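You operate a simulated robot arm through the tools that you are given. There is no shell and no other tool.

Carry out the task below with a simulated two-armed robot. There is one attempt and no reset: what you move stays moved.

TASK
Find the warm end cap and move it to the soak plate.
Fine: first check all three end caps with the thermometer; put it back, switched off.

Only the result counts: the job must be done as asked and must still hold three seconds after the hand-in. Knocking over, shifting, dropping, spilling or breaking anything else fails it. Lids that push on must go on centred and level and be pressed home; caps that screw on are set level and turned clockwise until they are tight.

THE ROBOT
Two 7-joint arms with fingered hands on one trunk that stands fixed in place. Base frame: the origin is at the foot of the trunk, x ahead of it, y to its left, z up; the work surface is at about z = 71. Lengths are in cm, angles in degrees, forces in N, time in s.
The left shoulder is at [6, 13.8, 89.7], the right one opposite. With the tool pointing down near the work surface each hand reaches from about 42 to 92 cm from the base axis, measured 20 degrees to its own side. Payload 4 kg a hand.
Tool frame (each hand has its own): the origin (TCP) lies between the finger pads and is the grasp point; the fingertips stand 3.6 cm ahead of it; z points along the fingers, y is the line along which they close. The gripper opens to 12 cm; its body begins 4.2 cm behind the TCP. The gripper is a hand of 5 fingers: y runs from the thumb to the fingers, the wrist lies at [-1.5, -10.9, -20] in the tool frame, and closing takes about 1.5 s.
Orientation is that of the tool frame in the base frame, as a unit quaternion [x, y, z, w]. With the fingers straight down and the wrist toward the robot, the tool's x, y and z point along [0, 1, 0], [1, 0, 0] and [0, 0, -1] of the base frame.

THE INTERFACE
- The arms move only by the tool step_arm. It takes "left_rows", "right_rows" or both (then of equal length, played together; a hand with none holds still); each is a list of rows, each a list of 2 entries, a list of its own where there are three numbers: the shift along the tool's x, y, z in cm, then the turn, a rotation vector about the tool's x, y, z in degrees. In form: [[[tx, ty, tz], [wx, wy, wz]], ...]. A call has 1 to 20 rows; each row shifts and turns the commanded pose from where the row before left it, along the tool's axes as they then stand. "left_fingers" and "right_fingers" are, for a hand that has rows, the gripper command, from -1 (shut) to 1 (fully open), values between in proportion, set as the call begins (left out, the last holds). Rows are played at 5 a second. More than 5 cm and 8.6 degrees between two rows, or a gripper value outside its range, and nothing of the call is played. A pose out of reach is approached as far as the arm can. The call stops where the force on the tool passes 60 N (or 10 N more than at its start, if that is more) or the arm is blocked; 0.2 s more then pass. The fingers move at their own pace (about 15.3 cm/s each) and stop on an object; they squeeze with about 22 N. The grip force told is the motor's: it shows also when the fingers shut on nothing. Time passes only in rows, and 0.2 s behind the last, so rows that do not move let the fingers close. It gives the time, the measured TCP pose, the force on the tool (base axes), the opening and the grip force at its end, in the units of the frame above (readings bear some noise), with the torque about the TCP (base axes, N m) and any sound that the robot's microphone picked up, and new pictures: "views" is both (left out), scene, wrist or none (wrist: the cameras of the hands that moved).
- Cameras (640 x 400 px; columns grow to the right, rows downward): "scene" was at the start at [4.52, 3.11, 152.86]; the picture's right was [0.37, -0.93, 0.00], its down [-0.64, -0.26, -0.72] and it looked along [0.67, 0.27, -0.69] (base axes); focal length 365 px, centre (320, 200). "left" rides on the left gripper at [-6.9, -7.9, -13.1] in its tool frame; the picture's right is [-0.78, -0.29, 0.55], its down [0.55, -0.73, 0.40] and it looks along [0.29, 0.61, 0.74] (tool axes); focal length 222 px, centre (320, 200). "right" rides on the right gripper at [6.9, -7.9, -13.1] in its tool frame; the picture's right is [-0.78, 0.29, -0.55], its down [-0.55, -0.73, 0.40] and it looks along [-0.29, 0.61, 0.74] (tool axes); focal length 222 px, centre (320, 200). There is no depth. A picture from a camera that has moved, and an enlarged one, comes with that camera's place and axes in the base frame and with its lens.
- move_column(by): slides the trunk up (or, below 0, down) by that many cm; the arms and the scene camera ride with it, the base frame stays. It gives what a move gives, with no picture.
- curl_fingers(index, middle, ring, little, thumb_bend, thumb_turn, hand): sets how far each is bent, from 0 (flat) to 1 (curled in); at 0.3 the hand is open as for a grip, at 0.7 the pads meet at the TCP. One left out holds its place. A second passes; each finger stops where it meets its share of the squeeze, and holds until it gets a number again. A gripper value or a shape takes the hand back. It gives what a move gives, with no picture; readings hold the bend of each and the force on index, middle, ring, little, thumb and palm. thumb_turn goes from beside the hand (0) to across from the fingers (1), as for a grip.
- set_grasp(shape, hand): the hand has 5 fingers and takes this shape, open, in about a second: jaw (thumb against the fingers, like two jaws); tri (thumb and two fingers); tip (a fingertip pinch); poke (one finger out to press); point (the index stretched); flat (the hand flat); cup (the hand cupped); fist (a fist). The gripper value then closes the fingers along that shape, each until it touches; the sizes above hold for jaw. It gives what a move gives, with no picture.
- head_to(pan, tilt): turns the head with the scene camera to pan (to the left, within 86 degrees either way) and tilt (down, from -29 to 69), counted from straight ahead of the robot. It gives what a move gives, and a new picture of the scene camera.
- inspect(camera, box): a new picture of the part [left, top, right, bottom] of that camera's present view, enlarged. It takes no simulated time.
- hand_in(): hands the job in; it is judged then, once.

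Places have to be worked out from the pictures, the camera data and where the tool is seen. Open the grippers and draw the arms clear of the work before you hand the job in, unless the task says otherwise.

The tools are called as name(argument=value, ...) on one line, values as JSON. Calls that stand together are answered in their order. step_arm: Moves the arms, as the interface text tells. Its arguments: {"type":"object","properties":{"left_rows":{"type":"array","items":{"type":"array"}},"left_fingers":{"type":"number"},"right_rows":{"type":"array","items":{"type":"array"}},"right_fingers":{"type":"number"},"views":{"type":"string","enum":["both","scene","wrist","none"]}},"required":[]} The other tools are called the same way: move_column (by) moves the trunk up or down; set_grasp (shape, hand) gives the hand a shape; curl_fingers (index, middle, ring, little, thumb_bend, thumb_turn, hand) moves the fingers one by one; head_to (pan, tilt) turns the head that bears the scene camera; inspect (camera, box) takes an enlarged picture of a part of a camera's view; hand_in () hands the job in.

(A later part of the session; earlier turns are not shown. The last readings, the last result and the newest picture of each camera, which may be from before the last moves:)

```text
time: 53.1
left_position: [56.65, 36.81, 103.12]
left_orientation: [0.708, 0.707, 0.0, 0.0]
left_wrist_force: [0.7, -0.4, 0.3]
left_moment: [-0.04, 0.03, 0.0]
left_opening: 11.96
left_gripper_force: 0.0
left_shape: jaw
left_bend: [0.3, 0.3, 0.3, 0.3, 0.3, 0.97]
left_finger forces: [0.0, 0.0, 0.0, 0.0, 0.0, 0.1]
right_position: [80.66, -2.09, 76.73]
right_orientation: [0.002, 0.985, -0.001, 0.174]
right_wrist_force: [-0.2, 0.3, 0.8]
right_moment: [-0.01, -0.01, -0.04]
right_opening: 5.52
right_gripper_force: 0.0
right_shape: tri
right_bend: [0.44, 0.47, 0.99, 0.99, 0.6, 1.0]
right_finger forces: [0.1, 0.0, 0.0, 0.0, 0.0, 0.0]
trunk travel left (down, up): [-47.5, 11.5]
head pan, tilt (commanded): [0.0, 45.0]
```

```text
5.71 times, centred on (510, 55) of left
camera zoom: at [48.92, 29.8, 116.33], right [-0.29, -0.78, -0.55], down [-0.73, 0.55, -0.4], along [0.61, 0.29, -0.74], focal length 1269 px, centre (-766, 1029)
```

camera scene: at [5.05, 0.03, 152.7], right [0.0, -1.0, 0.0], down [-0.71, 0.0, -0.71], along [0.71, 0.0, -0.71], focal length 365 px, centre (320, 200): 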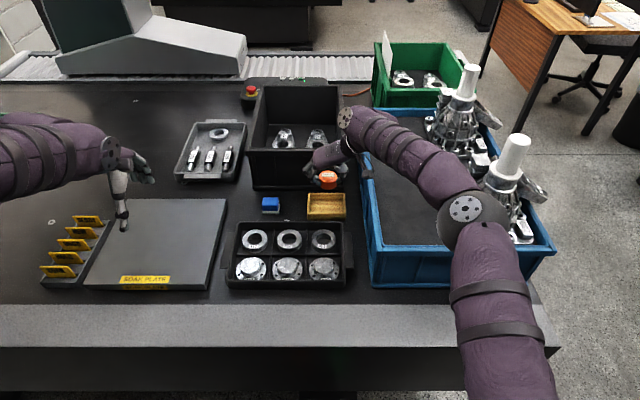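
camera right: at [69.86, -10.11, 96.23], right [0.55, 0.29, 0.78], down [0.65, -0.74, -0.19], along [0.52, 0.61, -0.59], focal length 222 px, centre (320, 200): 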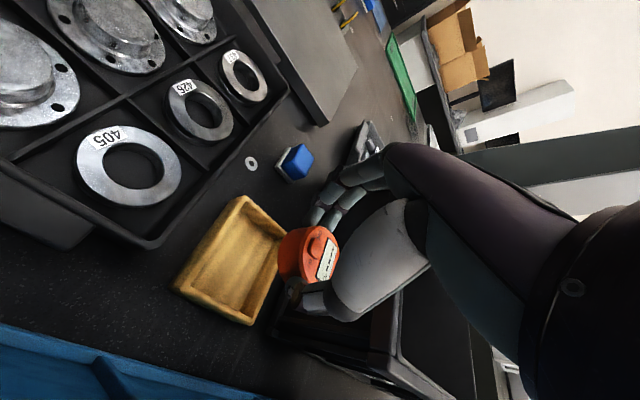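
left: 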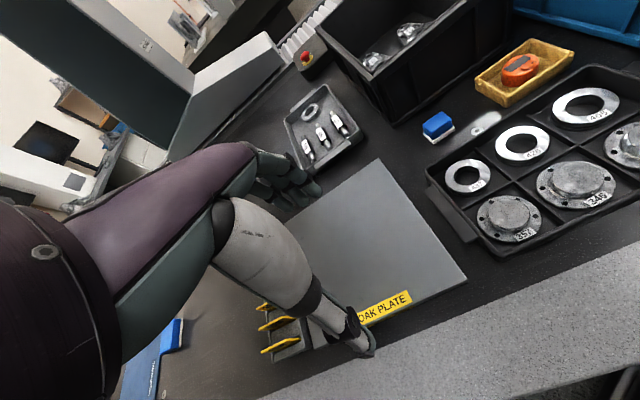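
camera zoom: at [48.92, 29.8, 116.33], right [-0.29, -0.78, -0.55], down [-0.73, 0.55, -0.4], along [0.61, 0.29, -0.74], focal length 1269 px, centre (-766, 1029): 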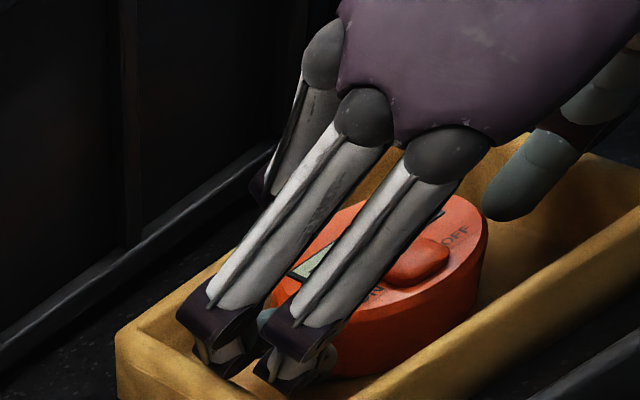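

The puck stayed put in the tray. I'll raise the hand, back off, and undo the tilt and yaw to return to the button-press orientation.

step_arm(right_rows=[[[-0.34, 0, -0.94], [0, 0, 0]], [[-1.285, 0, -3.54], [0, 0, 0]], [[-1.285, 0, -3.54], [0, 0, 0]], [[-1.285, 0, -3.54], [0, 0, 0]], [[4.51, 0, -1.64], [0, 0, 0]], [[4.51, 0, -1.64], [0, 0, 0]], [[0, 0, 0], [0, 6.67, 0]], [[0, 0, 0], [0, 6.67, 0]], [[0, 0, 0], [0, 6.66, 0]], [[0, 0, 0], [0, 0, 8.4]], [[0, 0, 0], [0, 0, 8.4]], [[0, 0, 0], [0, 0, 8.4]], [[0, 0, 0], [0, 0, 8.4]], [[0, 0, 0], [0, 0, 8.4]], [[0, 0, 0], [0, 0, 0]]], views="none")

set_grasp(hand="right", shape="poke")

curl_fingers(hand="right", index=0.65, middle=1.0, ring=1.0, little=1.0)

inspect(camera="scene", box=[300, 185, 360, 222])

```text
time: 56.3
left_position: [56.78, 36.76, 103.06]
left_orientation: [0.707, 0.707, 0.0, 0.001]
left_wrist_force: [-0.4, -0.4, 0.2]
left_moment: [-0.02, -0.03, 0.02]
left_opening: 11.97
left_gripper_force: 0.0
left_shape: jaw
left_bend: [0.3, 0.3, 0.3, 0.3, 0.3, 0.97]
left_finger forces: [0.1, 0.1, 0.1, 0.1, 0.1, 0.0]
right_position: [71.09, -2.13, 89.1]
right_orientation: [0.361, 0.933, 0.0, 0.0]
right_wrist_force: [0.5, 0.2, -0.8]
right_moment: [0.01, -0.02, -0.03]
right_opening: 5.5
right_gripper_force: 0.0
right_shape: tri
right_bend: [0.44, 0.47, 0.99, 0.99, 0.6, 1.0]
right_finger forces: [0.0, 0.0, 0.0, 0.0, 0.1, 0.0]
trunk travel left (down, up): [-47.5, 11.5]
head pan, tilt (commanded): [0.0, 45.0]
```

```text
time: 57.2
left_position: [56.69, 36.77, 103.11]
left_orientation: [0.707, 0.707, 0.0, -0.001]
left_wrist_force: [-1.1, -0.9, -0.4]
left_moment: [-0.02, -0.02, -0.01]
left_opening: 11.98
left_gripper_force: 0.1
left_shape: jaw
left_bend: [0.3, 0.3, 0.3, 0.3, 0.3, 0.97]
left_finger forces: [0.1, 0.0, 0.1, 0.0, 0.0, 0.0]
right_position: [70.98, -2.13, 89.01]
right_orientation: [0.36, 0.933, 0.0, 0.0]
right_wrist_force: [0.4, 0.7, 0.7]
right_moment: [-0.01, 0.01, 0.02]
right_opening: 0.0
right_gripper_force: 0.0
right_shape: poke
right_bend: [0.7, 0.7, 0.99, 0.99, 1.0, 1.0]
right_finger forces: [0.0, 0.0, 0.0, 0.0, 0.0, 0.0]
trunk travel left (down, up): [-47.5, 11.5]
head pan, tilt (commanded): [0.0, 45.0]
```

```text
time: 58.2
left_position: [56.8, 36.79, 102.99]
left_orientation: [0.707, 0.708, 0.0, 0.0]
left_wrist_force: [0.0, 0.1, 0.5]
left_moment: [0.02, 0.03, -0.03]
left_opening: 11.98
left_gripper_force: 0.0
left_shape: jaw
left_bend: [0.3, 0.3, 0.3, 0.3, 0.3, 0.97]
left_finger forces: [0.0, 0.0, 0.0, 0.0, 0.1, 0.1]
right_position: [71.09, -2.06, 88.97]
right_orientation: [0.361, 0.933, 0.0, -0.001]
right_wrist_force: [0.0, -0.8, -0.9]
right_moment: [0.03, 0.03, -0.01]
right_opening: 3.95
right_gripper_force: 0.0
right_shape: fingers
right_bend: [0.65, 1.0, 1.0, 1.0, 1.0, 1.0]
right_finger forces: [0.0, 0.0, 0.0, 0.0, 0.0, 0.0]
trunk travel left (down, up): [-47.5, 11.5]
head pan, tilt (commanded): [0.0, 45.0]
```

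```text
10.67 times, centred on (330, 204) of scene
camera zoom: at [5.03, 0.03, 152.7], right [0.0, -1.0, 0.0], down [-0.71, 0.0, -0.71], along [0.71, 0.0, -0.71], focal length 3898 px, centre (213, 163)
```

zoom: 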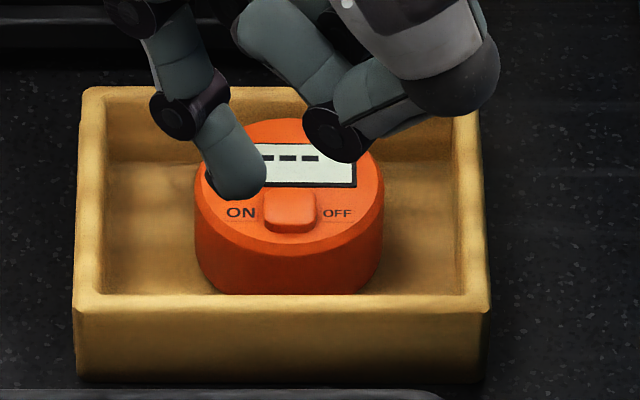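

The puck is back in its tray, still ON ("----"). Its button is now at about [81.15, -2.15], so I'll move the index tip above it, biased slightly toward the OFF side.

step_arm(right_rows=[[[-2.6, 1.62, 1.0], [0, 0, 0]], [[-2.6, 1.62, 1.0], [0, 0, 0]], [[-2.59, 1.62, 1.0], [0, 0, 0]], [[0, 0, 2.0], [0, 0, 0]], [[0, 0, 2.9], [0, 0, 0]], [[0, 0, 0], [0, 0, 0]]], views="none")

inspect(camera="scene", box=[310, 175, 360, 215])

inspect(camera="right", box=[240, 190, 380, 290])

```text
time: 59.6
left_position: [56.74, 36.8, 103.12]
left_orientation: [0.707, 0.707, 0.0, 0.0]
left_wrist_force: [0.2, -0.1, 0.7]
left_moment: [-0.04, 0.01, 0.03]
left_opening: 11.99
left_gripper_force: 0.0
left_shape: jaw
left_bend: [0.3, 0.3, 0.3, 0.3, 0.3, 0.97]
left_finger forces: [0.0, 0.0, 0.0, 0.0, 0.0, 0.0]
right_position: [80.26, -3.76, 81.03]
right_orientation: [0.36, 0.933, 0.0, -0.001]
right_wrist_force: [0.2, 0.7, 0.5]
right_moment: [-0.01, -0.03, -0.06]
right_opening: 3.96
right_gripper_force: 0.1
right_shape: fingers
right_bend: [0.65, 1.0, 1.0, 1.0, 1.0, 1.0]
right_finger forces: [0.0, 0.1, 0.1, 0.0, 0.1, 0.0]
trunk travel left (down, up): [-47.5, 11.5]
head pan, tilt (commanded): [0.0, 45.0]
```

```text
10.00 times, centred on (335, 195) of scene
camera zoom: at [5.02, 0.03, 152.7], right [0.0, -1.0, 0.0], down [-0.71, 0.0, -0.71], along [0.71, 0.0, -0.71], focal length 3654 px, centre (170, 250)
```

zoom: 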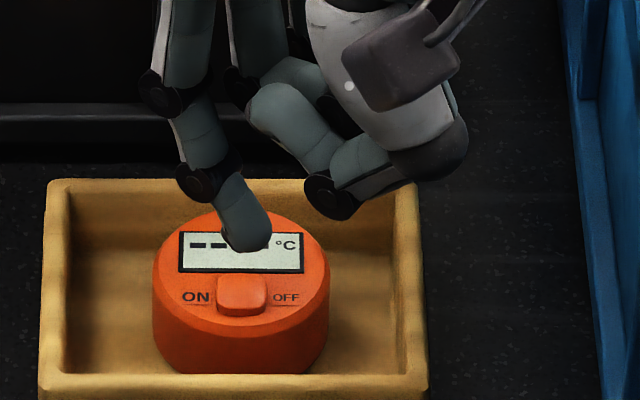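

```text
4.00 times, centred on (310, 240) of right
camera zoom: at [69.88, -4.97, 94.14], right [0.78, -0.31, 0.55], down [-0.09, -0.91, -0.4], along [0.62, 0.26, -0.74], focal length 888 px, centre (360, 40)
```

zoom: 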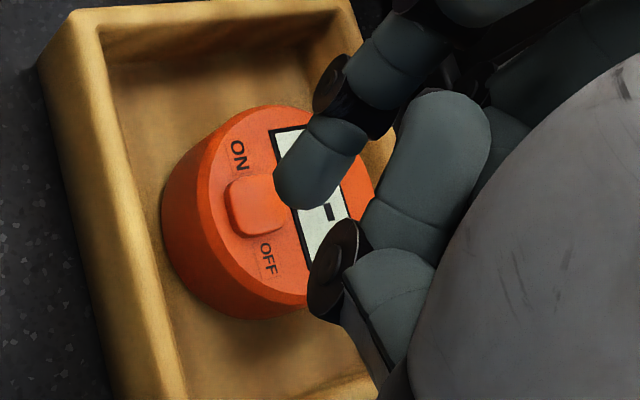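

The projected landing is on the button, about 0.3 cm toward OFF. I'll descend 2 cm and then press in fine steps.

step_arm(right_rows=[[[0.14, -0.02, 0.8], [0, 0, 0]], [[0, 0, 0.8], [0, 0, 0]], [[0, 0, 0.4], [0, 0, 0]], [[0, 0, 0], [0, 0, 0]]], views="none")

inspect(camera="scene", box=[310, 175, 360, 215])

inspect(camera="right", box=[240, 190, 380, 290])

```text
time: 60.6
left_position: [56.54, 36.87, 103.07]
left_orientation: [0.707, 0.707, 0.0, 0.0]
left_wrist_force: [0.0, 0.6, 0.4]
left_moment: [0.02, -0.02, -0.02]
left_opening: 11.98
left_gripper_force: 0.0
left_shape: jaw
left_bend: [0.3, 0.3, 0.3, 0.3, 0.3, 0.97]
left_finger forces: [0.0, 0.1, 0.0, 0.0, 0.0, 0.0]
right_position: [79.99, -3.64, 79.06]
right_orientation: [0.36, 0.933, 0.0, 0.001]
right_wrist_force: [-0.4, 0.4, 0.2]
right_moment: [0.02, 0.0, 0.02]
right_opening: 3.93
right_gripper_force: 0.0
right_shape: fingers
right_bend: [0.65, 1.0, 1.0, 1.0, 1.0, 1.0]
right_finger forces: [0.1, 0.0, 0.0, 0.0, 0.0, 0.0]
trunk travel left (down, up): [-47.5, 11.5]
head pan, tilt (commanded): [0.0, 45.0]
```

```text
10.00 times, centred on (335, 195) of scene
camera zoom: at [5.03, 0.03, 152.7], right [0.0, -1.0, 0.0], down [-0.71, 0.0, -0.71], along [0.71, 0.0, -0.71], focal length 3654 px, centre (170, 250)
```

zoom: 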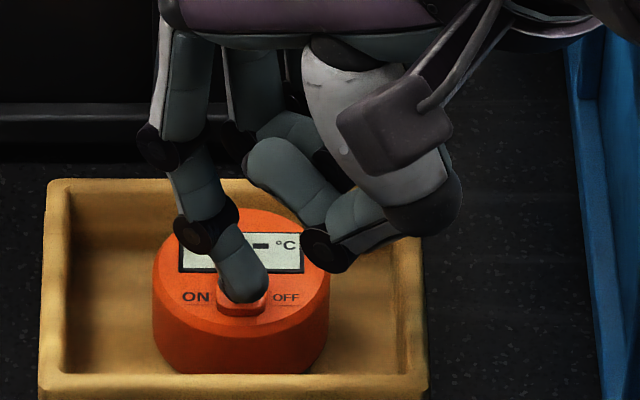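

```text
4.00 times, centred on (310, 240) of right
camera zoom: at [69.7, -4.89, 92.22], right [0.78, -0.31, 0.55], down [-0.09, -0.91, -0.4], along [0.62, 0.26, -0.74], focal length 888 px, centre (360, 40)
```

zoom: 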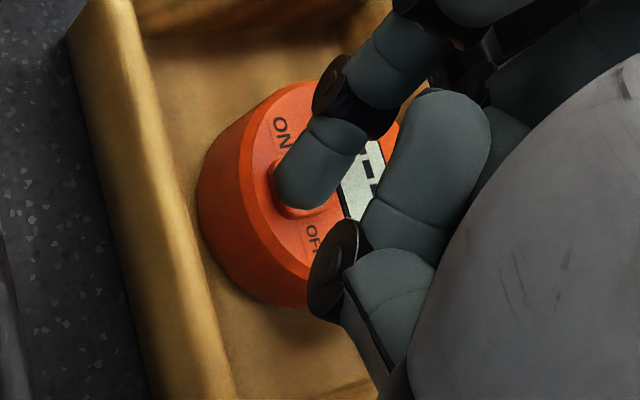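

The fingertip is over the button. I'll press down in 0.12 cm steps until it clicks.

step_arm(right_rows=[[[0, 0, 0.12], [0, 0, 0]], [[0, 0, 0.12], [0, 0, 0]], [[0, 0, 0], [0, 0, 0]]], views="none")

step_arm(right_rows=[[[0, 0, 0.12], [0, 0, 0]], [[0, 0, 0], [0, 0, 0]]], views="none")

```text
time: 61.4
left_position: [56.79, 36.73, 103.12]
left_orientation: [0.708, 0.706, 0.0, 0.0]
left_wrist_force: [-0.4, -0.3, 0.1]
left_moment: [0.02, -0.01, -0.01]
left_opening: 11.99
left_gripper_force: 0.0
left_shape: jaw
left_bend: [0.3, 0.3, 0.3, 0.3, 0.3, 0.97]
left_finger forces: [0.0, 0.0, 0.1, 0.1, 0.1, 0.0]
right_position: [80.14, -3.8, 78.76]
right_orientation: [0.36, 0.933, 0.001, 0.0]
right_wrist_force: [0.9, 0.7, 1.3]
right_moment: [0.0, -0.05, 0.0]
right_opening: 3.93
right_gripper_force: 0.2
right_shape: fingers
right_bend: [0.65, 1.0, 1.0, 1.0, 1.0, 1.0]
right_finger forces: [0.0, 0.1, 0.0, 0.0, 0.0, 0.1]
trunk travel left (down, up): [-47.5, 11.5]
head pan, tilt (commanded): [0.0, 45.0]
```

```text
time: 62.0
left_position: [56.8, 36.78, 103.01]
left_orientation: [0.707, 0.707, 0.0, 0.0]
left_wrist_force: [0.3, -1.1, 0.2]
left_moment: [0.01, -0.04, 0.0]
left_opening: 11.97
left_gripper_force: 0.0
left_shape: jaw
left_bend: [0.3, 0.3, 0.3, 0.3, 0.3, 0.97]
left_finger forces: [0.0, 0.0, 0.0, 0.0, 0.0, 0.1]
right_position: [80.14, -3.62, 78.77]
right_orientation: [0.36, 0.933, 0.001, 0.0]
right_wrist_force: [0.4, 1.3, -0.6]
right_moment: [-0.02, 0.05, -0.04]
right_opening: 3.92
right_gripper_force: 0.0
right_shape: fingers
right_bend: [0.65, 1.0, 1.0, 1.0, 1.0, 1.0]
right_finger forces: [0.0, 0.0, 0.0, 0.0, 0.1, 0.0]
trunk travel left (down, up): [-47.5, 11.5]
head pan, tilt (commanded): [0.0, 45.0]
```

No contact yet, so I'll continue with single fine steps.

step_arm(right_rows=[[[0, 0, 0.12], [0, 0, 0]], [[0, 0, 0], [0, 0, 0]]], views="none")

inspect(camera="scene", box=[310, 175, 360, 215])

```text
time: 62.6
left_position: [56.76, 36.71, 103.07]
left_orientation: [0.707, 0.707, 0.0, 0.0]
left_wrist_force: [0.0, 0.6, 0.0]
left_moment: [0.01, -0.03, 0.02]
left_opening: 11.95
left_gripper_force: 0.2
left_shape: jaw
left_bend: [0.3, 0.3, 0.3, 0.3, 0.3, 0.97]
left_finger forces: [0.0, 0.0, 0.0, 0.1, 0.1, 0.0]
right_position: [79.95, -3.71, 78.62]
right_orientation: [0.36, 0.933, 0.0, 0.001]
right_wrist_force: [0.3, -0.2, 1.2]
right_moment: [0.0, 0.0, 0.0]
right_opening: 3.93
right_gripper_force: 0.6
right_shape: fingers
right_bend: [0.65, 1.0, 1.0, 1.0, 1.0, 1.0]
right_finger forces: [1.0, 0.0, 0.0, 0.0, 0.2, 0.0]
trunk travel left (down, up): [-47.5, 11.5]
head pan, tilt (commanded): [0.0, 45.0]
```

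```text
10.00 times, centred on (335, 195) of scene
camera zoom: at [5.03, 0.03, 152.7], right [0.0, -1.0, 0.0], down [-0.71, 0.0, -0.71], along [0.71, 0.0, -0.71], focal length 3654 px, centre (170, 250)
```

zoom: 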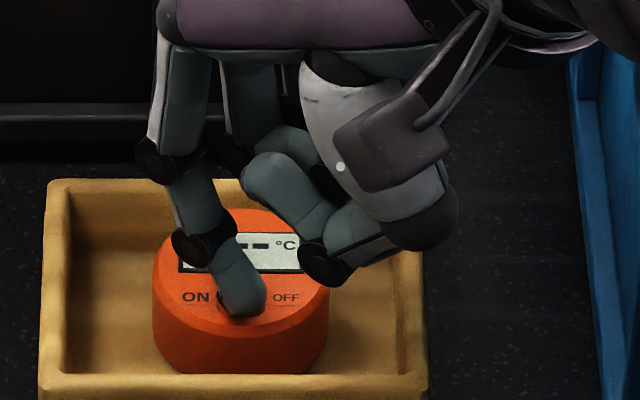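

The index feels 1 N, so contact is made but it hasn't clicked yet. A slight further press.

step_arm(right_rows=[[[0, 0, 0.1], [0, 0, 0]], [[0, 0, 0], [0, 0, 0]]], views="none")

inspect(camera="scene", box=[310, 175, 360, 215])

```text
time: 63.2
left_position: [56.7, 36.91, 103.15]
left_orientation: [0.707, 0.707, 0.0, 0.0]
left_wrist_force: [-0.8, 1.2, 0.0]
left_moment: [-0.03, -0.01, -0.03]
left_opening: 11.97
left_gripper_force: 0.2
left_shape: jaw
left_bend: [0.3, 0.3, 0.3, 0.3, 0.3, 0.97]
left_finger forces: [0.0, 0.0, 0.1, 0.0, 0.1, 0.0]
right_position: [80.03, -3.58, 78.59]
right_orientation: [0.36, 0.933, 0.0, 0.001]
right_wrist_force: [1.3, -0.7, 2.1]
right_moment: [0.03, 0.01, 0.02]
right_opening: 3.91
right_gripper_force: 1.2
right_shape: fingers
right_bend: [0.65, 1.0, 1.0, 1.0, 1.0, 1.0]
right_finger forces: [1.8, 0.0, 0.0, 0.0, 0.1, 0.1]
trunk travel left (down, up): [-47.5, 11.5]
head pan, tilt (commanded): [0.0, 45.0]
heard: click
```

```text
10.00 times, centred on (335, 195) of scene
camera zoom: at [5.02, 0.03, 152.7], right [0.0, -1.0, 0.0], down [-0.71, 0.0, -0.71], along [0.71, 0.0, -0.71], focal length 3654 px, centre (170, 250)
```

zoom: 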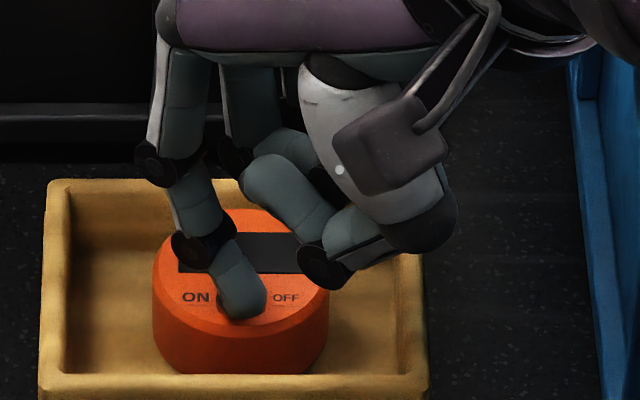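

A click, and the display is dark: the thermometer is OFF and back in its tray. I'll lift the right hand straight up and retract it to its starting position.

step_arm(right_rows=[[[0, 0, -0.6], [0, 0, 0]], [[0, 0, -2.4], [0, 0, 0]], [[0, 0, -4.5], [0, 0, 0]], [[0, 0, -4.5], [0, 0, 0]], [[0, 0, -4.5], [0, 0, 0]], [[0, 0, -4.5], [0, 0, 0]], [[0, 0, -4.5], [0, 0, 0]], [[0, 0, 0], [0, 0, 8]], [[0, 0, 0], [0, 0, 8]], [[0, 0, 0], [0, 0, 8]], [[0, 0, 0], [0, 0, 8]], [[0, 0, 0], [0, 0, 8]], [[0, 0, 0], [0, 0, 7.8]], [[-3.2, -3.7, -2], [0, 0, 0]], [[-3.2, -3.7, -2], [0, 0, 0]], [[-3.2, -3.7, -2], [0, 0, 0]], [[0, 0, 0], [0, 0, 0]]], views="scene")

inspect(camera="scene", box=[300, 185, 360, 222])

inspect(camera="scene", box=[222, 215, 352, 296])

```text
refused: row 14 steps farther than a row can; nothing moved
```

```text
10.67 times, centred on (330, 204) of scene
camera zoom: at [5.02, 0.03, 152.7], right [0.0, -1.0, 0.0], down [-0.71, 0.0, -0.71], along [0.71, 0.0, -0.71], focal length 3898 px, centre (213, 163)
```

zoom: 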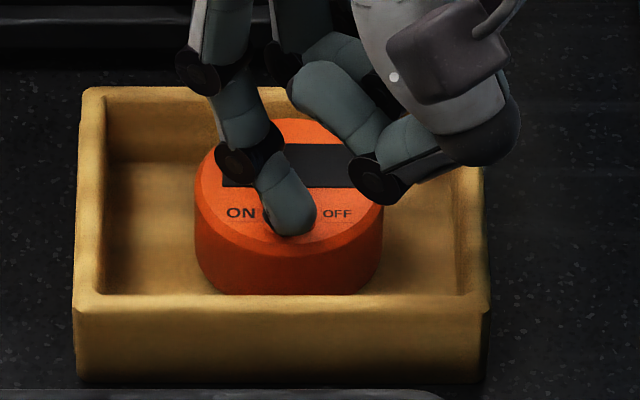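

```text
4.92 times, centred on (287, 256) of scene
camera zoom: at [5.02, 0.03, 152.7], right [0.0, -1.0, 0.0], down [-0.71, 0.0, -0.71], along [0.71, 0.0, -0.71], focal length 1799 px, centre (482, -73)
```

zoom: 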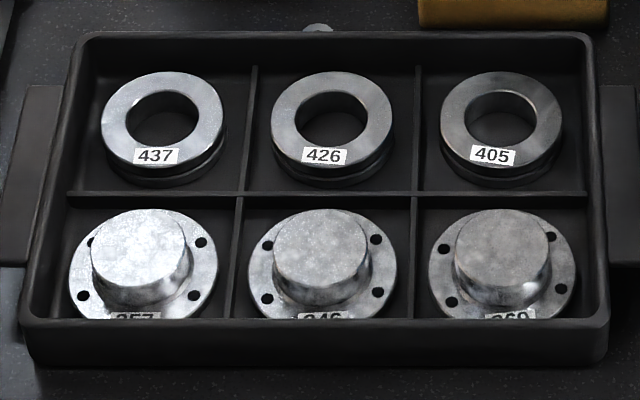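

One row was too long, so nothing moved. I'll resend it with shorter steps.

step_arm(right_rows=[[[0, 0, -0.6], [0, 0, 0]], [[0, 0, -2.4], [0, 0, 0]], [[0, 0, -4.5], [0, 0, 0]], [[0, 0, -4.5], [0, 0, 0]], [[0, 0, -4.5], [0, 0, 0]], [[0, 0, -4.5], [0, 0, 0]], [[0, 0, -4.5], [0, 0, 0]], [[0, 0, 0], [0, 0, 8]], [[0, 0, 0], [0, 0, 8]], [[0, 0, 0], [0, 0, 8]], [[0, 0, 0], [0, 0, 8]], [[0, 0, 0], [0, 0, 8]], [[0, 0, 0], [0, 0, 7.8]], [[-2.4, -2.9, -1.5], [0, 0, 0]], [[-2.4, -2.9, -1.5], [0, 0, 0]], [[-2.4, -2.9, -1.5], [0, 0, 0]], [[-2.4, -2.9, -1.5], [0, 0, 0]], [[0, 0, 0], [0, 0, 0]]], views="scene")

inspect(camera="scene", box=[300, 185, 360, 222])

```text
time: 67.0
left_position: [56.7, 36.65, 103.09]
left_orientation: [0.708, 0.707, 0.0, -0.001]
left_wrist_force: [0.2, -0.5, -0.6]
left_moment: [0.0, -0.01, -0.02]
left_opening: 11.99
left_gripper_force: 0.1
left_shape: jaw
left_bend: [0.3, 0.3, 0.3, 0.3, 0.3, 0.97]
left_finger forces: [0.0, 0.1, 0.0, 0.0, 0.0, 0.0]
right_position: [68.69, -13.19, 110.1]
right_orientation: [0.707, 0.707, 0.0, 0.0]
right_wrist_force: [0.2, 0.2, -0.6]
right_moment: [0.0, -0.02, -0.01]
right_opening: 3.93
right_gripper_force: 0.1
right_shape: fingers
right_bend: [0.65, 1.0, 1.0, 1.0, 1.0, 1.0]
right_finger forces: [0.1, 0.0, 0.1, 0.0, 0.0, 0.0]
trunk travel left (down, up): [-47.5, 11.5]
head pan, tilt (commanded): [0.0, 45.0]
camera scene: at [5.07, 0.06, 152.69], right [0.0, -1.0, 0.0], down [-0.71, 0.0, -0.71], along [0.71, 0.0, -0.71], focal length 365 px, centre (320, 200)
```

scene: 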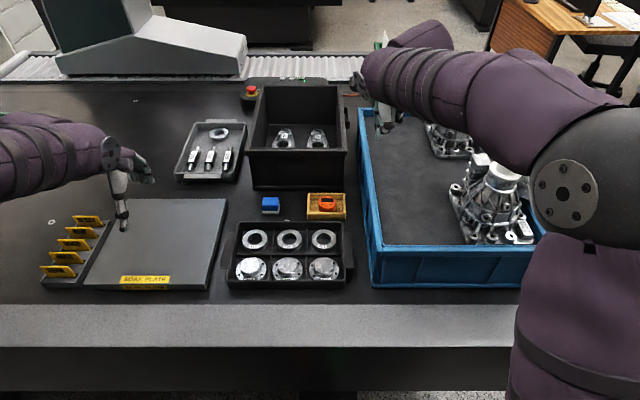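

```text
10.67 times, centred on (330, 204) of scene
camera zoom: at [5.07, 0.06, 152.69], right [0.0, -1.0, 0.0], down [-0.71, 0.0, -0.71], along [0.71, 0.0, -0.71], focal length 3898 px, centre (213, 163)
```

zoom: 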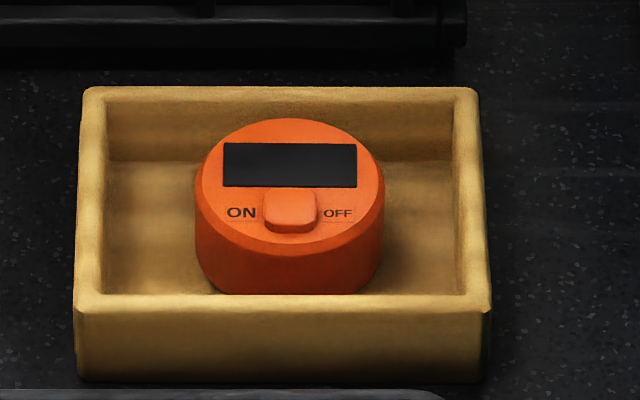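

The thermometer is OFF in its tray and the right arm is clear. Now for the warm cap 346, boss centre ≈ [60.0, 8.5], with boss top ≈ 74.2 and flange top ≈ 72.5. I'll set the left hand to tri, yaw it by -90° (closing along y), and bring it above the cap.

set_grasp(hand="left", shape="tri")

step_arm(left_rows=[[[0, 0, 0], [0, 0, 8.2]], [[0, 0, 0], [0, 0, 8.2]], [[0, 0, 0], [0, 0, 8.2]], [[0, 0, 0], [0, 0, 8.2]], [[0, 0, 0], [0, 0, 8.2]], [[0, 0, 0], [0, 0, 8.2]], [[0, 0, 0], [0, 0, 8.2]], [[0, 0, 0], [0, 0, 8.2]], [[0, 0, 0], [0, 0, 8.2]], [[0, 0, 0], [0, 0, 8.2]], [[0, 0, 0], [0, 0, 8.0]], [[0, 0, 0], [0, 0, 0]]], left_fingers=0.3, views="both")

```text
time: 67.9
left_position: [56.8, 36.82, 103.14]
left_orientation: [0.707, 0.708, 0.0, 0.001]
left_wrist_force: [-1.0, -0.5, 0.0]
left_moment: [-0.01, 0.0, -0.02]
left_opening: 11.98
left_gripper_force: 0.0
left_shape: tri
left_bend: [0.3, 0.3, 0.99, 0.99, 0.3, 0.97]
left_finger forces: [0.1, 0.0, 0.0, 0.0, 0.0, 0.0]
right_position: [68.76, -13.24, 109.95]
right_orientation: [0.707, 0.707, -0.001, -0.001]
right_wrist_force: [0.0, -0.6, 0.3]
right_moment: [0.01, 0.04, -0.01]
right_opening: 3.93
right_gripper_force: 0.0
right_shape: fingers
right_bend: [0.65, 1.0, 1.0, 1.0, 1.0, 1.0]
right_finger forces: [0.1, 0.0, 0.0, 0.0, 0.0, 0.0]
trunk travel left (down, up): [-47.5, 11.5]
head pan, tilt (commanded): [0.0, 45.0]
```

```text
time: 70.5
left_position: [56.67, 36.79, 103.12]
left_orientation: [1.0, -0.001, 0.0, 0.0]
left_wrist_force: [0.1, 0.1, -0.1]
left_moment: [-0.01, -0.01, 0.0]
left_opening: 7.86
left_gripper_force: 0.1
left_shape: tri
left_bend: [0.36, 0.4, 0.99, 0.99, 0.44, 0.99]
left_finger forces: [0.1, 0.0, 0.1, 0.0, 0.0, 0.0]
right_position: [68.55, -13.17, 110.23]
right_orientation: [0.707, 0.707, 0.0, 0.0]
right_wrist_force: [0.7, -0.5, -0.1]
right_moment: [0.01, -0.02, -0.02]
right_opening: 3.94
right_gripper_force: 0.1
right_shape: fingers
right_bend: [0.65, 1.0, 1.0, 1.0, 1.0, 1.0]
right_finger forces: [0.1, 0.0, 0.0, 0.1, 0.1, 0.1]
trunk travel left (down, up): [-47.5, 11.5]
head pan, tilt (commanded): [0.0, 45.0]
camera scene: at [5.02, 0.03, 152.7], right [0.0, -1.0, 0.0], down [-0.71, 0.0, -0.71], along [0.71, 0.0, -0.71], focal length 365 px, centre (320, 200)
camera left: at [49.89, 44.59, 116.34], right [-0.78, 0.29, -0.55], down [0.55, 0.73, -0.4], along [0.29, -0.61, -0.74], focal length 222 px, centre (320, 200)
```

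scene: 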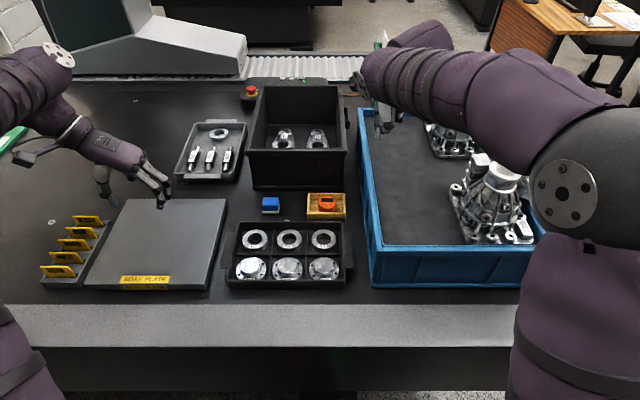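
left: 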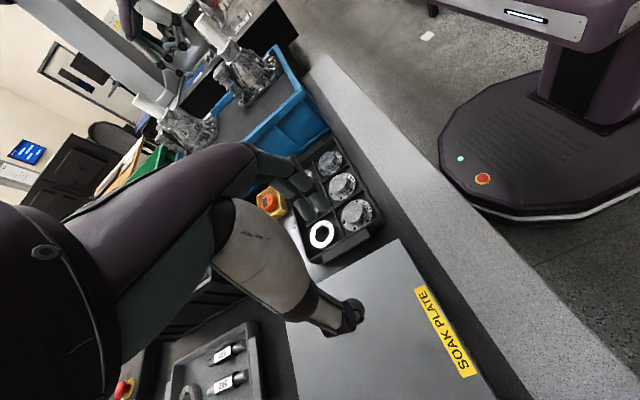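

Orientation is as intended. I'll move the left hand to about [60, 8.5, 88] above cap 346 and look.

step_arm(left_rows=[[[0.41, 3.54, 1.89], [0, 0, 0]], [[0.41, 3.54, 1.89], [0, 0, 0]], [[0.41, 3.54, 1.89], [0, 0, 0]], [[0.41, 3.54, 1.89], [0, 0, 0]], [[0.41, 3.54, 1.89], [0, 0, 0]], [[0.41, 3.54, 1.89], [0, 0, 0]], [[0.41, 3.54, 1.89], [0, 0, 0]], [[0.41, 3.54, 1.89], [0, 0, 0]], [[0, 0, 0], [0, 0, 0]]], left_fingers=0.2, views="both")

inspect(camera="scene", box=[230, 190, 350, 290])

inspect(camera="right", box=[0, 150, 240, 340])

```text
time: 72.5
left_position: [60.07, 8.57, 88.02]
left_orientation: [1.0, 0.0, 0.0, 0.0]
left_wrist_force: [-0.4, 0.0, 0.9]
left_moment: [0.03, -0.01, -0.04]
left_opening: 7.24
left_gripper_force: 0.1
left_shape: tri
left_bend: [0.38, 0.42, 0.99, 0.99, 0.47, 1.0]
left_finger forces: [0.0, 0.0, 0.0, 0.0, 0.1, 0.0]
right_position: [68.59, -13.16, 110.12]
right_orientation: [0.707, 0.707, 0.0, 0.0]
right_wrist_force: [-0.1, 0.3, 0.3]
right_moment: [0.03, 0.01, 0.0]
right_opening: 3.91
right_gripper_force: 0.1
right_shape: fingers
right_bend: [0.65, 1.0, 1.0, 1.0, 1.0, 1.0]
right_finger forces: [0.0, 0.1, 0.0, 0.0, 0.0, 0.0]
trunk travel left (down, up): [-47.5, 11.5]
head pan, tilt (commanded): [0.0, 45.0]
camera scene: at [5.02, 0.04, 152.7], right [0.0, -1.0, 0.0], down [-0.71, 0.0, -0.71], along [0.71, 0.0, -0.71], focal length 365 px, centre (320, 200)
camera left: at [53.13, 16.41, 101.24], right [-0.78, 0.29, -0.55], down [0.55, 0.74, -0.4], along [0.29, -0.61, -0.74], focal length 222 px, centre (320, 200)
```

scene: 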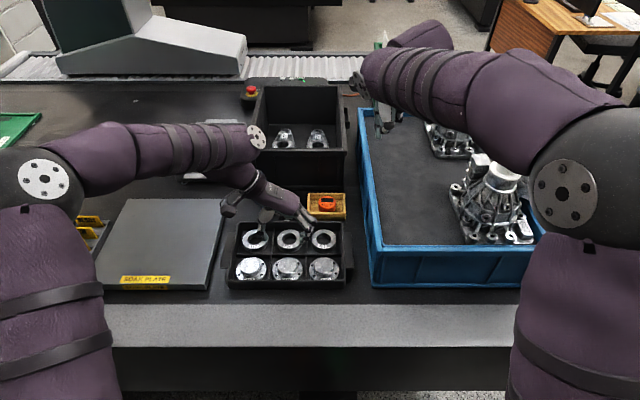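
left: 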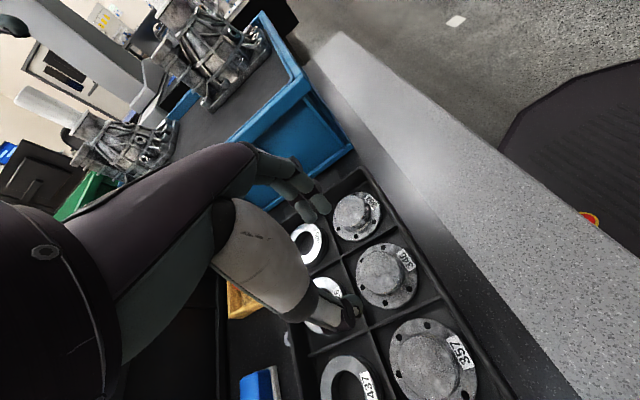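

```text
4.00 times, centred on (290, 240) of scene
camera zoom: at [5.02, 0.04, 152.7], right [0.0, -1.0, 0.0], down [-0.71, 0.0, -0.71], along [0.71, 0.0, -0.71], focal length 1462 px, centre (440, 40)
```

zoom: 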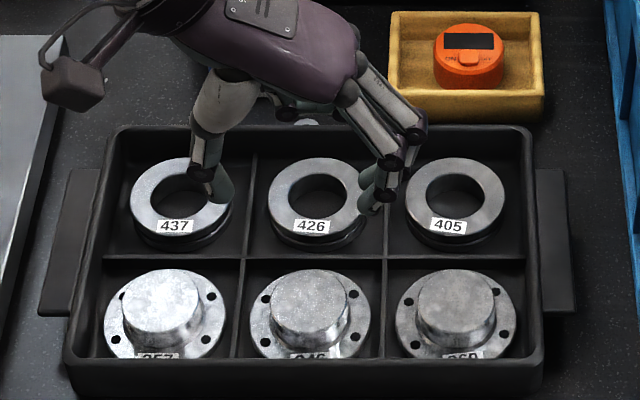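

```text
2.11 times, centred on (120, 245) of right
camera zoom: at [60.83, -6.2, 123.22], right [0.29, -0.78, 0.55], down [-0.73, -0.55, -0.4], along [0.61, -0.29, -0.74], focal length 468 px, centre (741, 105)
```

zoom: 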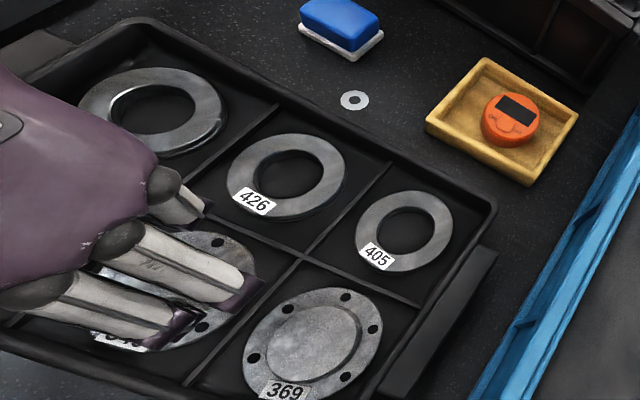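

The tips straddle the cap: thumb y≈13.2, fingers y≈4.2, x≈60. I'll descend to TCP z≈78.6, with the tips just above boss-top height, and check clearances.

step_arm(left_rows=[[[0, 0.1, 3.1], [0, 0, 0]], [[0, 0, 3.1], [0, 0, 0]], [[0, 0, 3.2], [0, 0, 0]], [[0, 0, 0], [0, 0, 0]]], left_fingers=0.2, views="none")

inspect(camera="scene", box=[250, 210, 330, 290])

inspect(camera="left", box=[260, 150, 440, 350])

inspect(camera="right", box=[0, 200, 160, 340])

```text
time: 73.5
left_position: [60.08, 8.24, 78.7]
left_orientation: [1.0, -0.001, -0.001, 0.001]
left_wrist_force: [-0.3, -0.1, -0.4]
left_moment: [-0.01, 0.01, 0.0]
left_opening: 7.21
left_gripper_force: 0.1
left_shape: tri
left_bend: [0.38, 0.42, 0.99, 0.99, 0.47, 1.0]
left_finger forces: [0.1, 0.1, 0.0, 0.0, 0.0, 0.1]
right_position: [68.43, -13.26, 110.12]
right_orientation: [0.707, 0.708, -0.001, 0.0]
right_wrist_force: [-0.1, -0.9, 0.3]
right_moment: [0.04, 0.04, -0.01]
right_opening: 3.94
right_gripper_force: 0.0
right_shape: fingers
right_bend: [0.65, 1.0, 1.0, 1.0, 1.0, 1.0]
right_finger forces: [0.0, 0.1, 0.1, 0.0, 0.0, 0.0]
trunk travel left (down, up): [-47.5, 11.5]
head pan, tilt (commanded): [0.0, 45.0]
```

```text
5.00 times, centred on (290, 250) of scene
camera zoom: at [5.02, 0.02, 152.7], right [0.0, -1.0, 0.0], down [-0.71, 0.0, -0.71], along [0.71, 0.0, -0.71], focal length 1827 px, centre (470, -50)
```

zoom: 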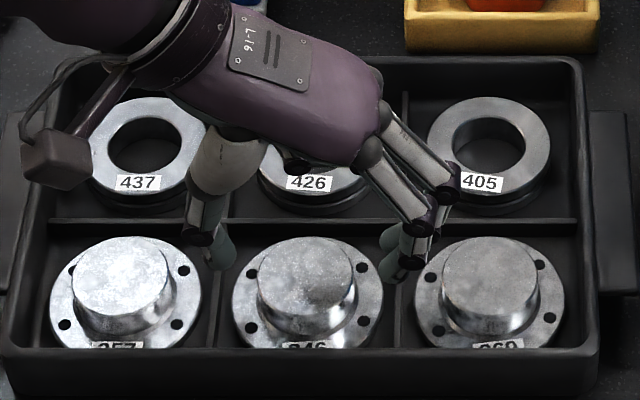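

```text
2.00 times, centred on (350, 250) of left
camera zoom: at [53.12, 16.13, 91.98], right [-0.78, 0.29, -0.55], down [0.55, 0.73, -0.4], along [0.29, -0.61, -0.74], focal length 444 px, centre (260, 100)
```

zoom: 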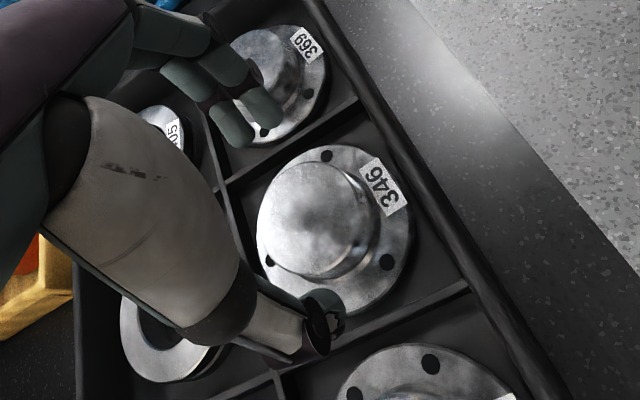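

```text
2.86 times, centred on (80, 270) of right
camera zoom: at [60.83, -6.23, 123.22], right [0.29, -0.78, 0.55], down [-0.73, -0.55, -0.4], along [0.61, -0.29, -0.74], focal length 635 px, centre (1006, 0)
```

zoom: 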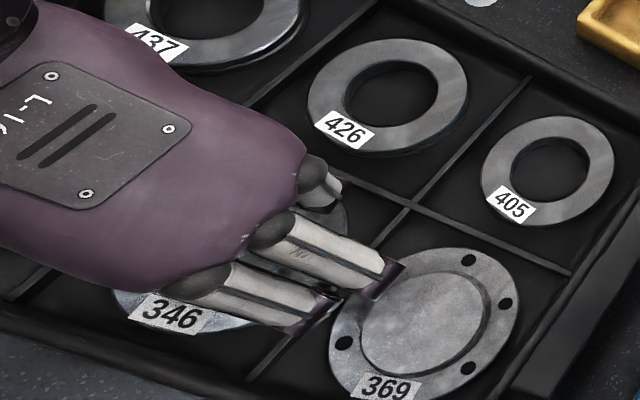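

The hand is about 0.2 cm too far in -y and 0.3 cm short in x. I'll correct both, narrow to 5.8 cm to clear the dividers, and descend 1.2 cm.

step_arm(left_rows=[[[0.3, -0.2, 0], [0, 0, 0]], [[0, 0, 0], [0, 0, 0]], [[0, 0, 0.6], [0, 0, 0]], [[0, 0, 0.6], [0, 0, 0]], [[0, 0, 0], [0, 0, 0]]], left_fingers=-0.02, views="none")

inspect(camera="scene", box=[265, 225, 315, 285])

inspect(camera="left", box=[260, 150, 440, 350])

```text
time: 74.7
left_position: [60.25, 8.65, 77.45]
left_orientation: [1.0, 0.0, 0.0, 0.001]
left_wrist_force: [0.3, -0.5, -1.2]
left_moment: [0.03, -0.01, 0.0]
left_opening: 5.88
left_gripper_force: 0.0
left_shape: tri
left_bend: [0.42, 0.46, 0.99, 0.99, 0.57, 1.0]
left_finger forces: [0.1, 0.0, 0.0, 0.0, 0.1, 0.1]
right_position: [68.69, -13.14, 110.08]
right_orientation: [0.707, 0.707, -0.001, 0.0]
right_wrist_force: [0.1, 0.5, 1.0]
right_moment: [-0.01, -0.01, -0.05]
right_opening: 3.91
right_gripper_force: 0.0
right_shape: fingers
right_bend: [0.65, 1.0, 1.0, 1.0, 1.0, 1.0]
right_finger forces: [0.1, 0.0, 0.0, 0.1, 0.0, 0.0]
trunk travel left (down, up): [-47.5, 11.5]
head pan, tilt (commanded): [0.0, 45.0]
```

```text
6.67 times, centred on (290, 255) of scene
camera zoom: at [5.03, 0.02, 152.7], right [0.0, -1.0, 0.0], down [-0.71, 0.0, -0.71], along [0.71, 0.0, -0.71], focal length 2436 px, centre (520, -167)
```

zoom: 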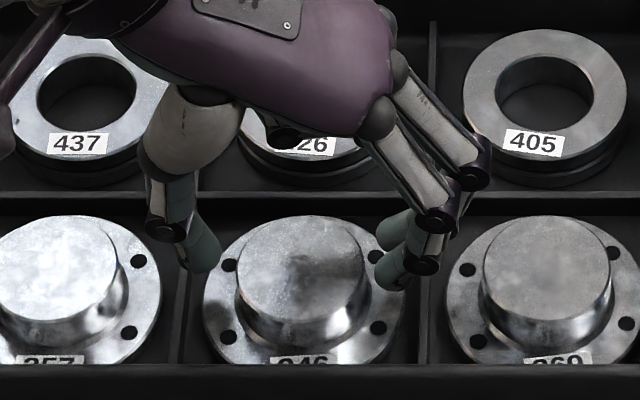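

```text
2.00 times, centred on (350, 250) of left
camera zoom: at [53.49, 16.45, 90.62], right [-0.79, 0.29, -0.55], down [0.55, 0.73, -0.4], along [0.29, -0.61, -0.74], focal length 444 px, centre (260, 100)
```

zoom: 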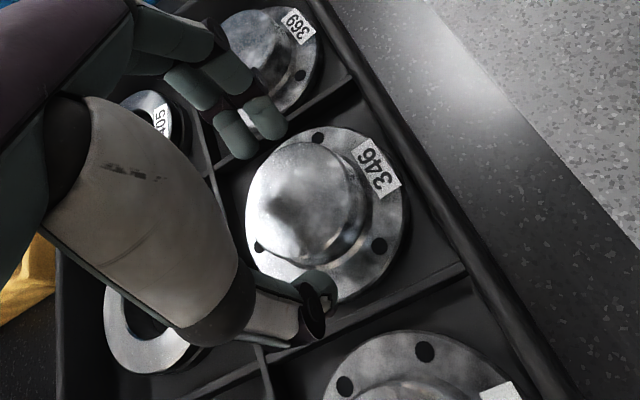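

It's well centred, with about 0.5 cm gaps on both sides of the boss. I'll descend another 0.8 cm in small steps.

step_arm(left_rows=[[[-0.15, 0, 0.4], [0, 0, 0]], [[0, 0, 0.4], [0, 0, 0]], [[0, 0, 0], [0, 0, 0]]], views="none")

inspect(camera="scene", box=[265, 225, 315, 285])

inspect(camera="left", box=[290, 180, 400, 300])

```text
time: 75.5
left_position: [60.12, 8.57, 76.59]
left_orientation: [1.0, 0.0, 0.0, 0.0]
left_wrist_force: [1.3, -0.3, 0.8]
left_moment: [-0.01, 0.03, -0.07]
left_opening: 5.89
left_gripper_force: 0.0
left_shape: tri
left_bend: [0.42, 0.46, 0.99, 0.99, 0.57, 1.0]
left_finger forces: [0.1, 0.2, 0.0, 0.1, 0.0, 0.0]
right_position: [68.64, -13.18, 110.15]
right_orientation: [0.708, 0.706, 0.0, 0.0]
right_wrist_force: [0.3, 0.2, 0.1]
right_moment: [-0.02, -0.03, 0.04]
right_opening: 3.94
right_gripper_force: 0.0
right_shape: fingers
right_bend: [0.65, 1.0, 1.0, 1.0, 1.0, 1.0]
right_finger forces: [0.1, 0.0, 0.1, 0.0, 0.0, 0.0]
trunk travel left (down, up): [-47.5, 11.5]
head pan, tilt (commanded): [0.0, 45.0]
```

```text
6.67 times, centred on (290, 255) of scene
camera zoom: at [5.03, 0.02, 152.7], right [0.0, -1.0, 0.0], down [-0.71, 0.0, -0.71], along [0.71, 0.0, -0.71], focal length 2436 px, centre (520, -167)
```

zoom: 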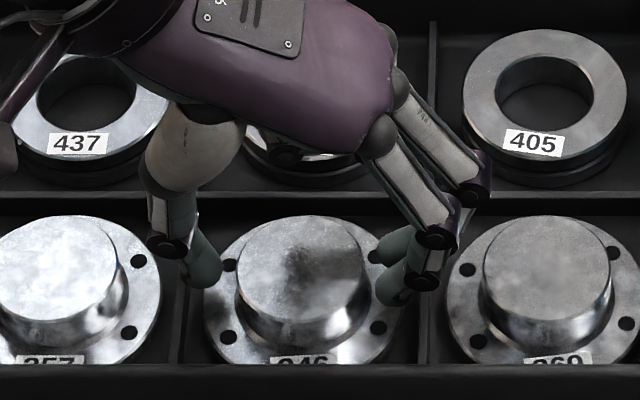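

```text
3.33 times, centred on (345, 240) of left
camera zoom: at [53.3, 16.45, 89.84], right [-0.78, 0.29, -0.55], down [0.55, 0.73, -0.4], along [0.29, -0.61, -0.74], focal length 740 px, centre (237, 67)
```

zoom: 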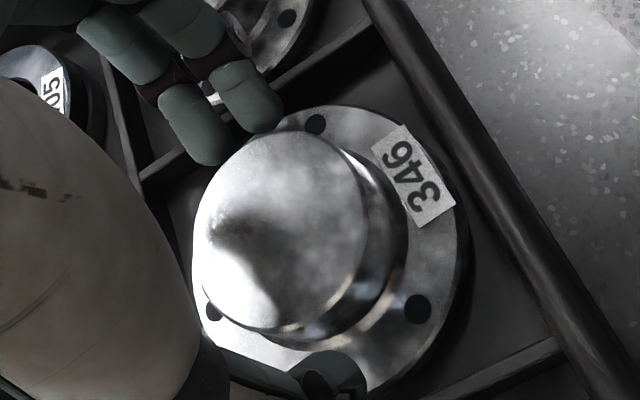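

The fingertips are beside the boss, just above the flange, and nothing is touching. I'll close on the boss now.

step_arm(left_rows=[[[0, 0, 0.1], [0, 0, 0]], [[0, 0, 0], [0, 0, 0]], [[0, 0, 0], [0, 0, 0]], [[0, 0, 0], [0, 0, 0]], [[0, 0, 0], [0, 0, 0]], [[0, 0, 0], [0, 0, 0]], [[0, 0, 0], [0, 0, 0]], [[0, 0, 0], [0, 0, 0]], [[0, 0, 0], [0, 0, 0]]], left_fingers=-0.5, views="none")

inspect(camera="scene", box=[265, 225, 315, 285])

inspect(camera="left", box=[290, 180, 400, 300])

```text
time: 77.5
left_position: [60.05, 8.44, 76.47]
left_orientation: [1.0, 0.0, 0.001, -0.001]
left_wrist_force: [0.7, -0.5, 3.3]
left_moment: [-0.06, -0.03, 0.03]
left_opening: 4.2
left_gripper_force: 22.1
left_shape: tri
left_bend: [0.48, 0.53, 1.0, 1.0, 0.67, 1.0]
left_finger forces: [10.4, 9.6, 0.0, 0.0, 19.9, 0.1]
right_position: [68.72, -13.22, 110.06]
right_orientation: [0.708, 0.707, 0.0, 0.0]
right_wrist_force: [0.4, 0.5, 0.2]
right_moment: [-0.02, -0.02, 0.04]
right_opening: 3.93
right_gripper_force: 0.1
right_shape: fingers
right_bend: [0.65, 1.0, 1.0, 1.0, 1.0, 1.0]
right_finger forces: [0.0, 0.1, 0.1, 0.0, 0.1, 0.0]
trunk travel left (down, up): [-47.5, 11.5]
head pan, tilt (commanded): [0.0, 45.0]
```

```text
6.67 times, centred on (290, 255) of scene
camera zoom: at [5.02, 0.01, 152.7], right [0.0, -1.0, 0.0], down [-0.71, 0.0, -0.71], along [0.71, 0.0, -0.71], focal length 2436 px, centre (520, -167)
```

zoom: 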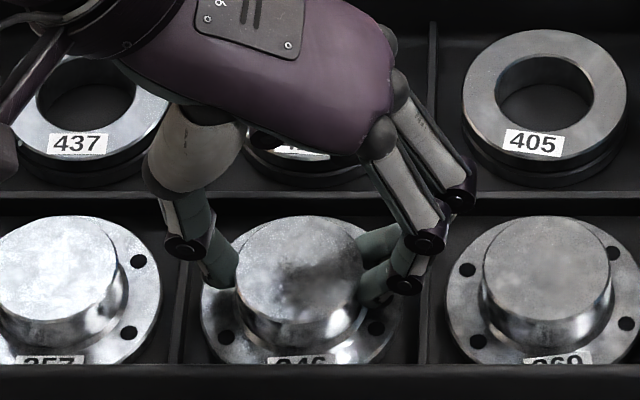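

```text
3.33 times, centred on (345, 240) of left
camera zoom: at [53.31, 16.46, 89.75], right [-0.78, 0.29, -0.55], down [0.55, 0.73, -0.4], along [0.29, -0.61, -0.74], focal length 740 px, centre (237, 67)
```

zoom: 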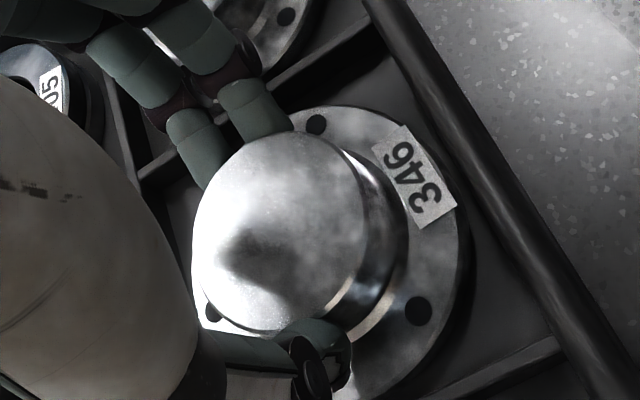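

Gripped (index 10.4, middle 9.6, thumb 19.9 N). I'll lift slowly by 1.5 cm and check that the cap comes up alone.

step_arm(left_rows=[[[0, 0, -0.3], [0, 0, 0]], [[0, 0, -0.4], [0, 0, 0]], [[0, 0, -0.4], [0, 0, 0]], [[0, 0, -0.4], [0, 0, 0]], [[0, 0, 0], [0, 0, 0]]], views="none")

inspect(camera="scene", box=[240, 210, 340, 295])

inspect(camera="left", box=[260, 150, 440, 350])

```text
time: 78.7
left_position: [60.19, 8.63, 78.03]
left_orientation: [1.0, 0.0, -0.001, 0.001]
left_wrist_force: [-0.4, 0.1, -2.4]
left_moment: [0.0, 0.01, -0.02]
left_opening: 4.25
left_gripper_force: 21.9
left_shape: tri
left_bend: [0.48, 0.53, 1.0, 1.0, 0.66, 1.0]
left_finger forces: [10.1, 9.1, 0.1, 0.0, 19.9, 0.1]
right_position: [68.75, -13.12, 110.11]
right_orientation: [0.707, 0.707, 0.0, 0.001]
right_wrist_force: [-0.4, 0.3, 0.1]
right_moment: [-0.02, 0.01, 0.0]
right_opening: 3.94
right_gripper_force: 0.0
right_shape: fingers
right_bend: [0.65, 1.0, 1.0, 1.0, 1.0, 1.0]
right_finger forces: [0.0, 0.0, 0.0, 0.0, 0.1, 0.0]
trunk travel left (down, up): [-47.5, 11.5]
head pan, tilt (commanded): [0.0, 45.0]
```

```text
4.71 times, centred on (290, 252) of scene
camera zoom: at [5.05, 0.03, 152.7], right [0.0, -1.0, 0.0], down [-0.71, 0.0, -0.71], along [0.71, 0.0, -0.71], focal length 1720 px, centre (461, -47)
```

zoom: 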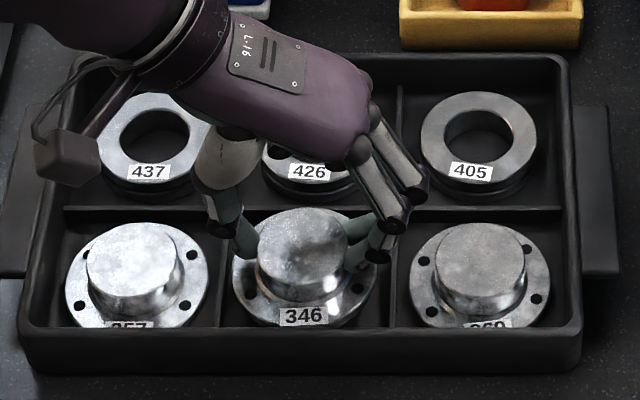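

```text
2.00 times, centred on (350, 250) of left
camera zoom: at [53.34, 16.51, 91.16], right [-0.79, 0.29, -0.55], down [0.55, 0.73, -0.4], along [0.29, -0.61, -0.74], focal length 444 px, centre (260, 100)
```

zoom: 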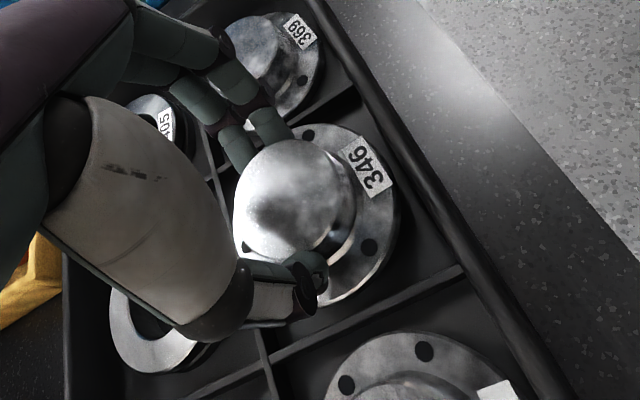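

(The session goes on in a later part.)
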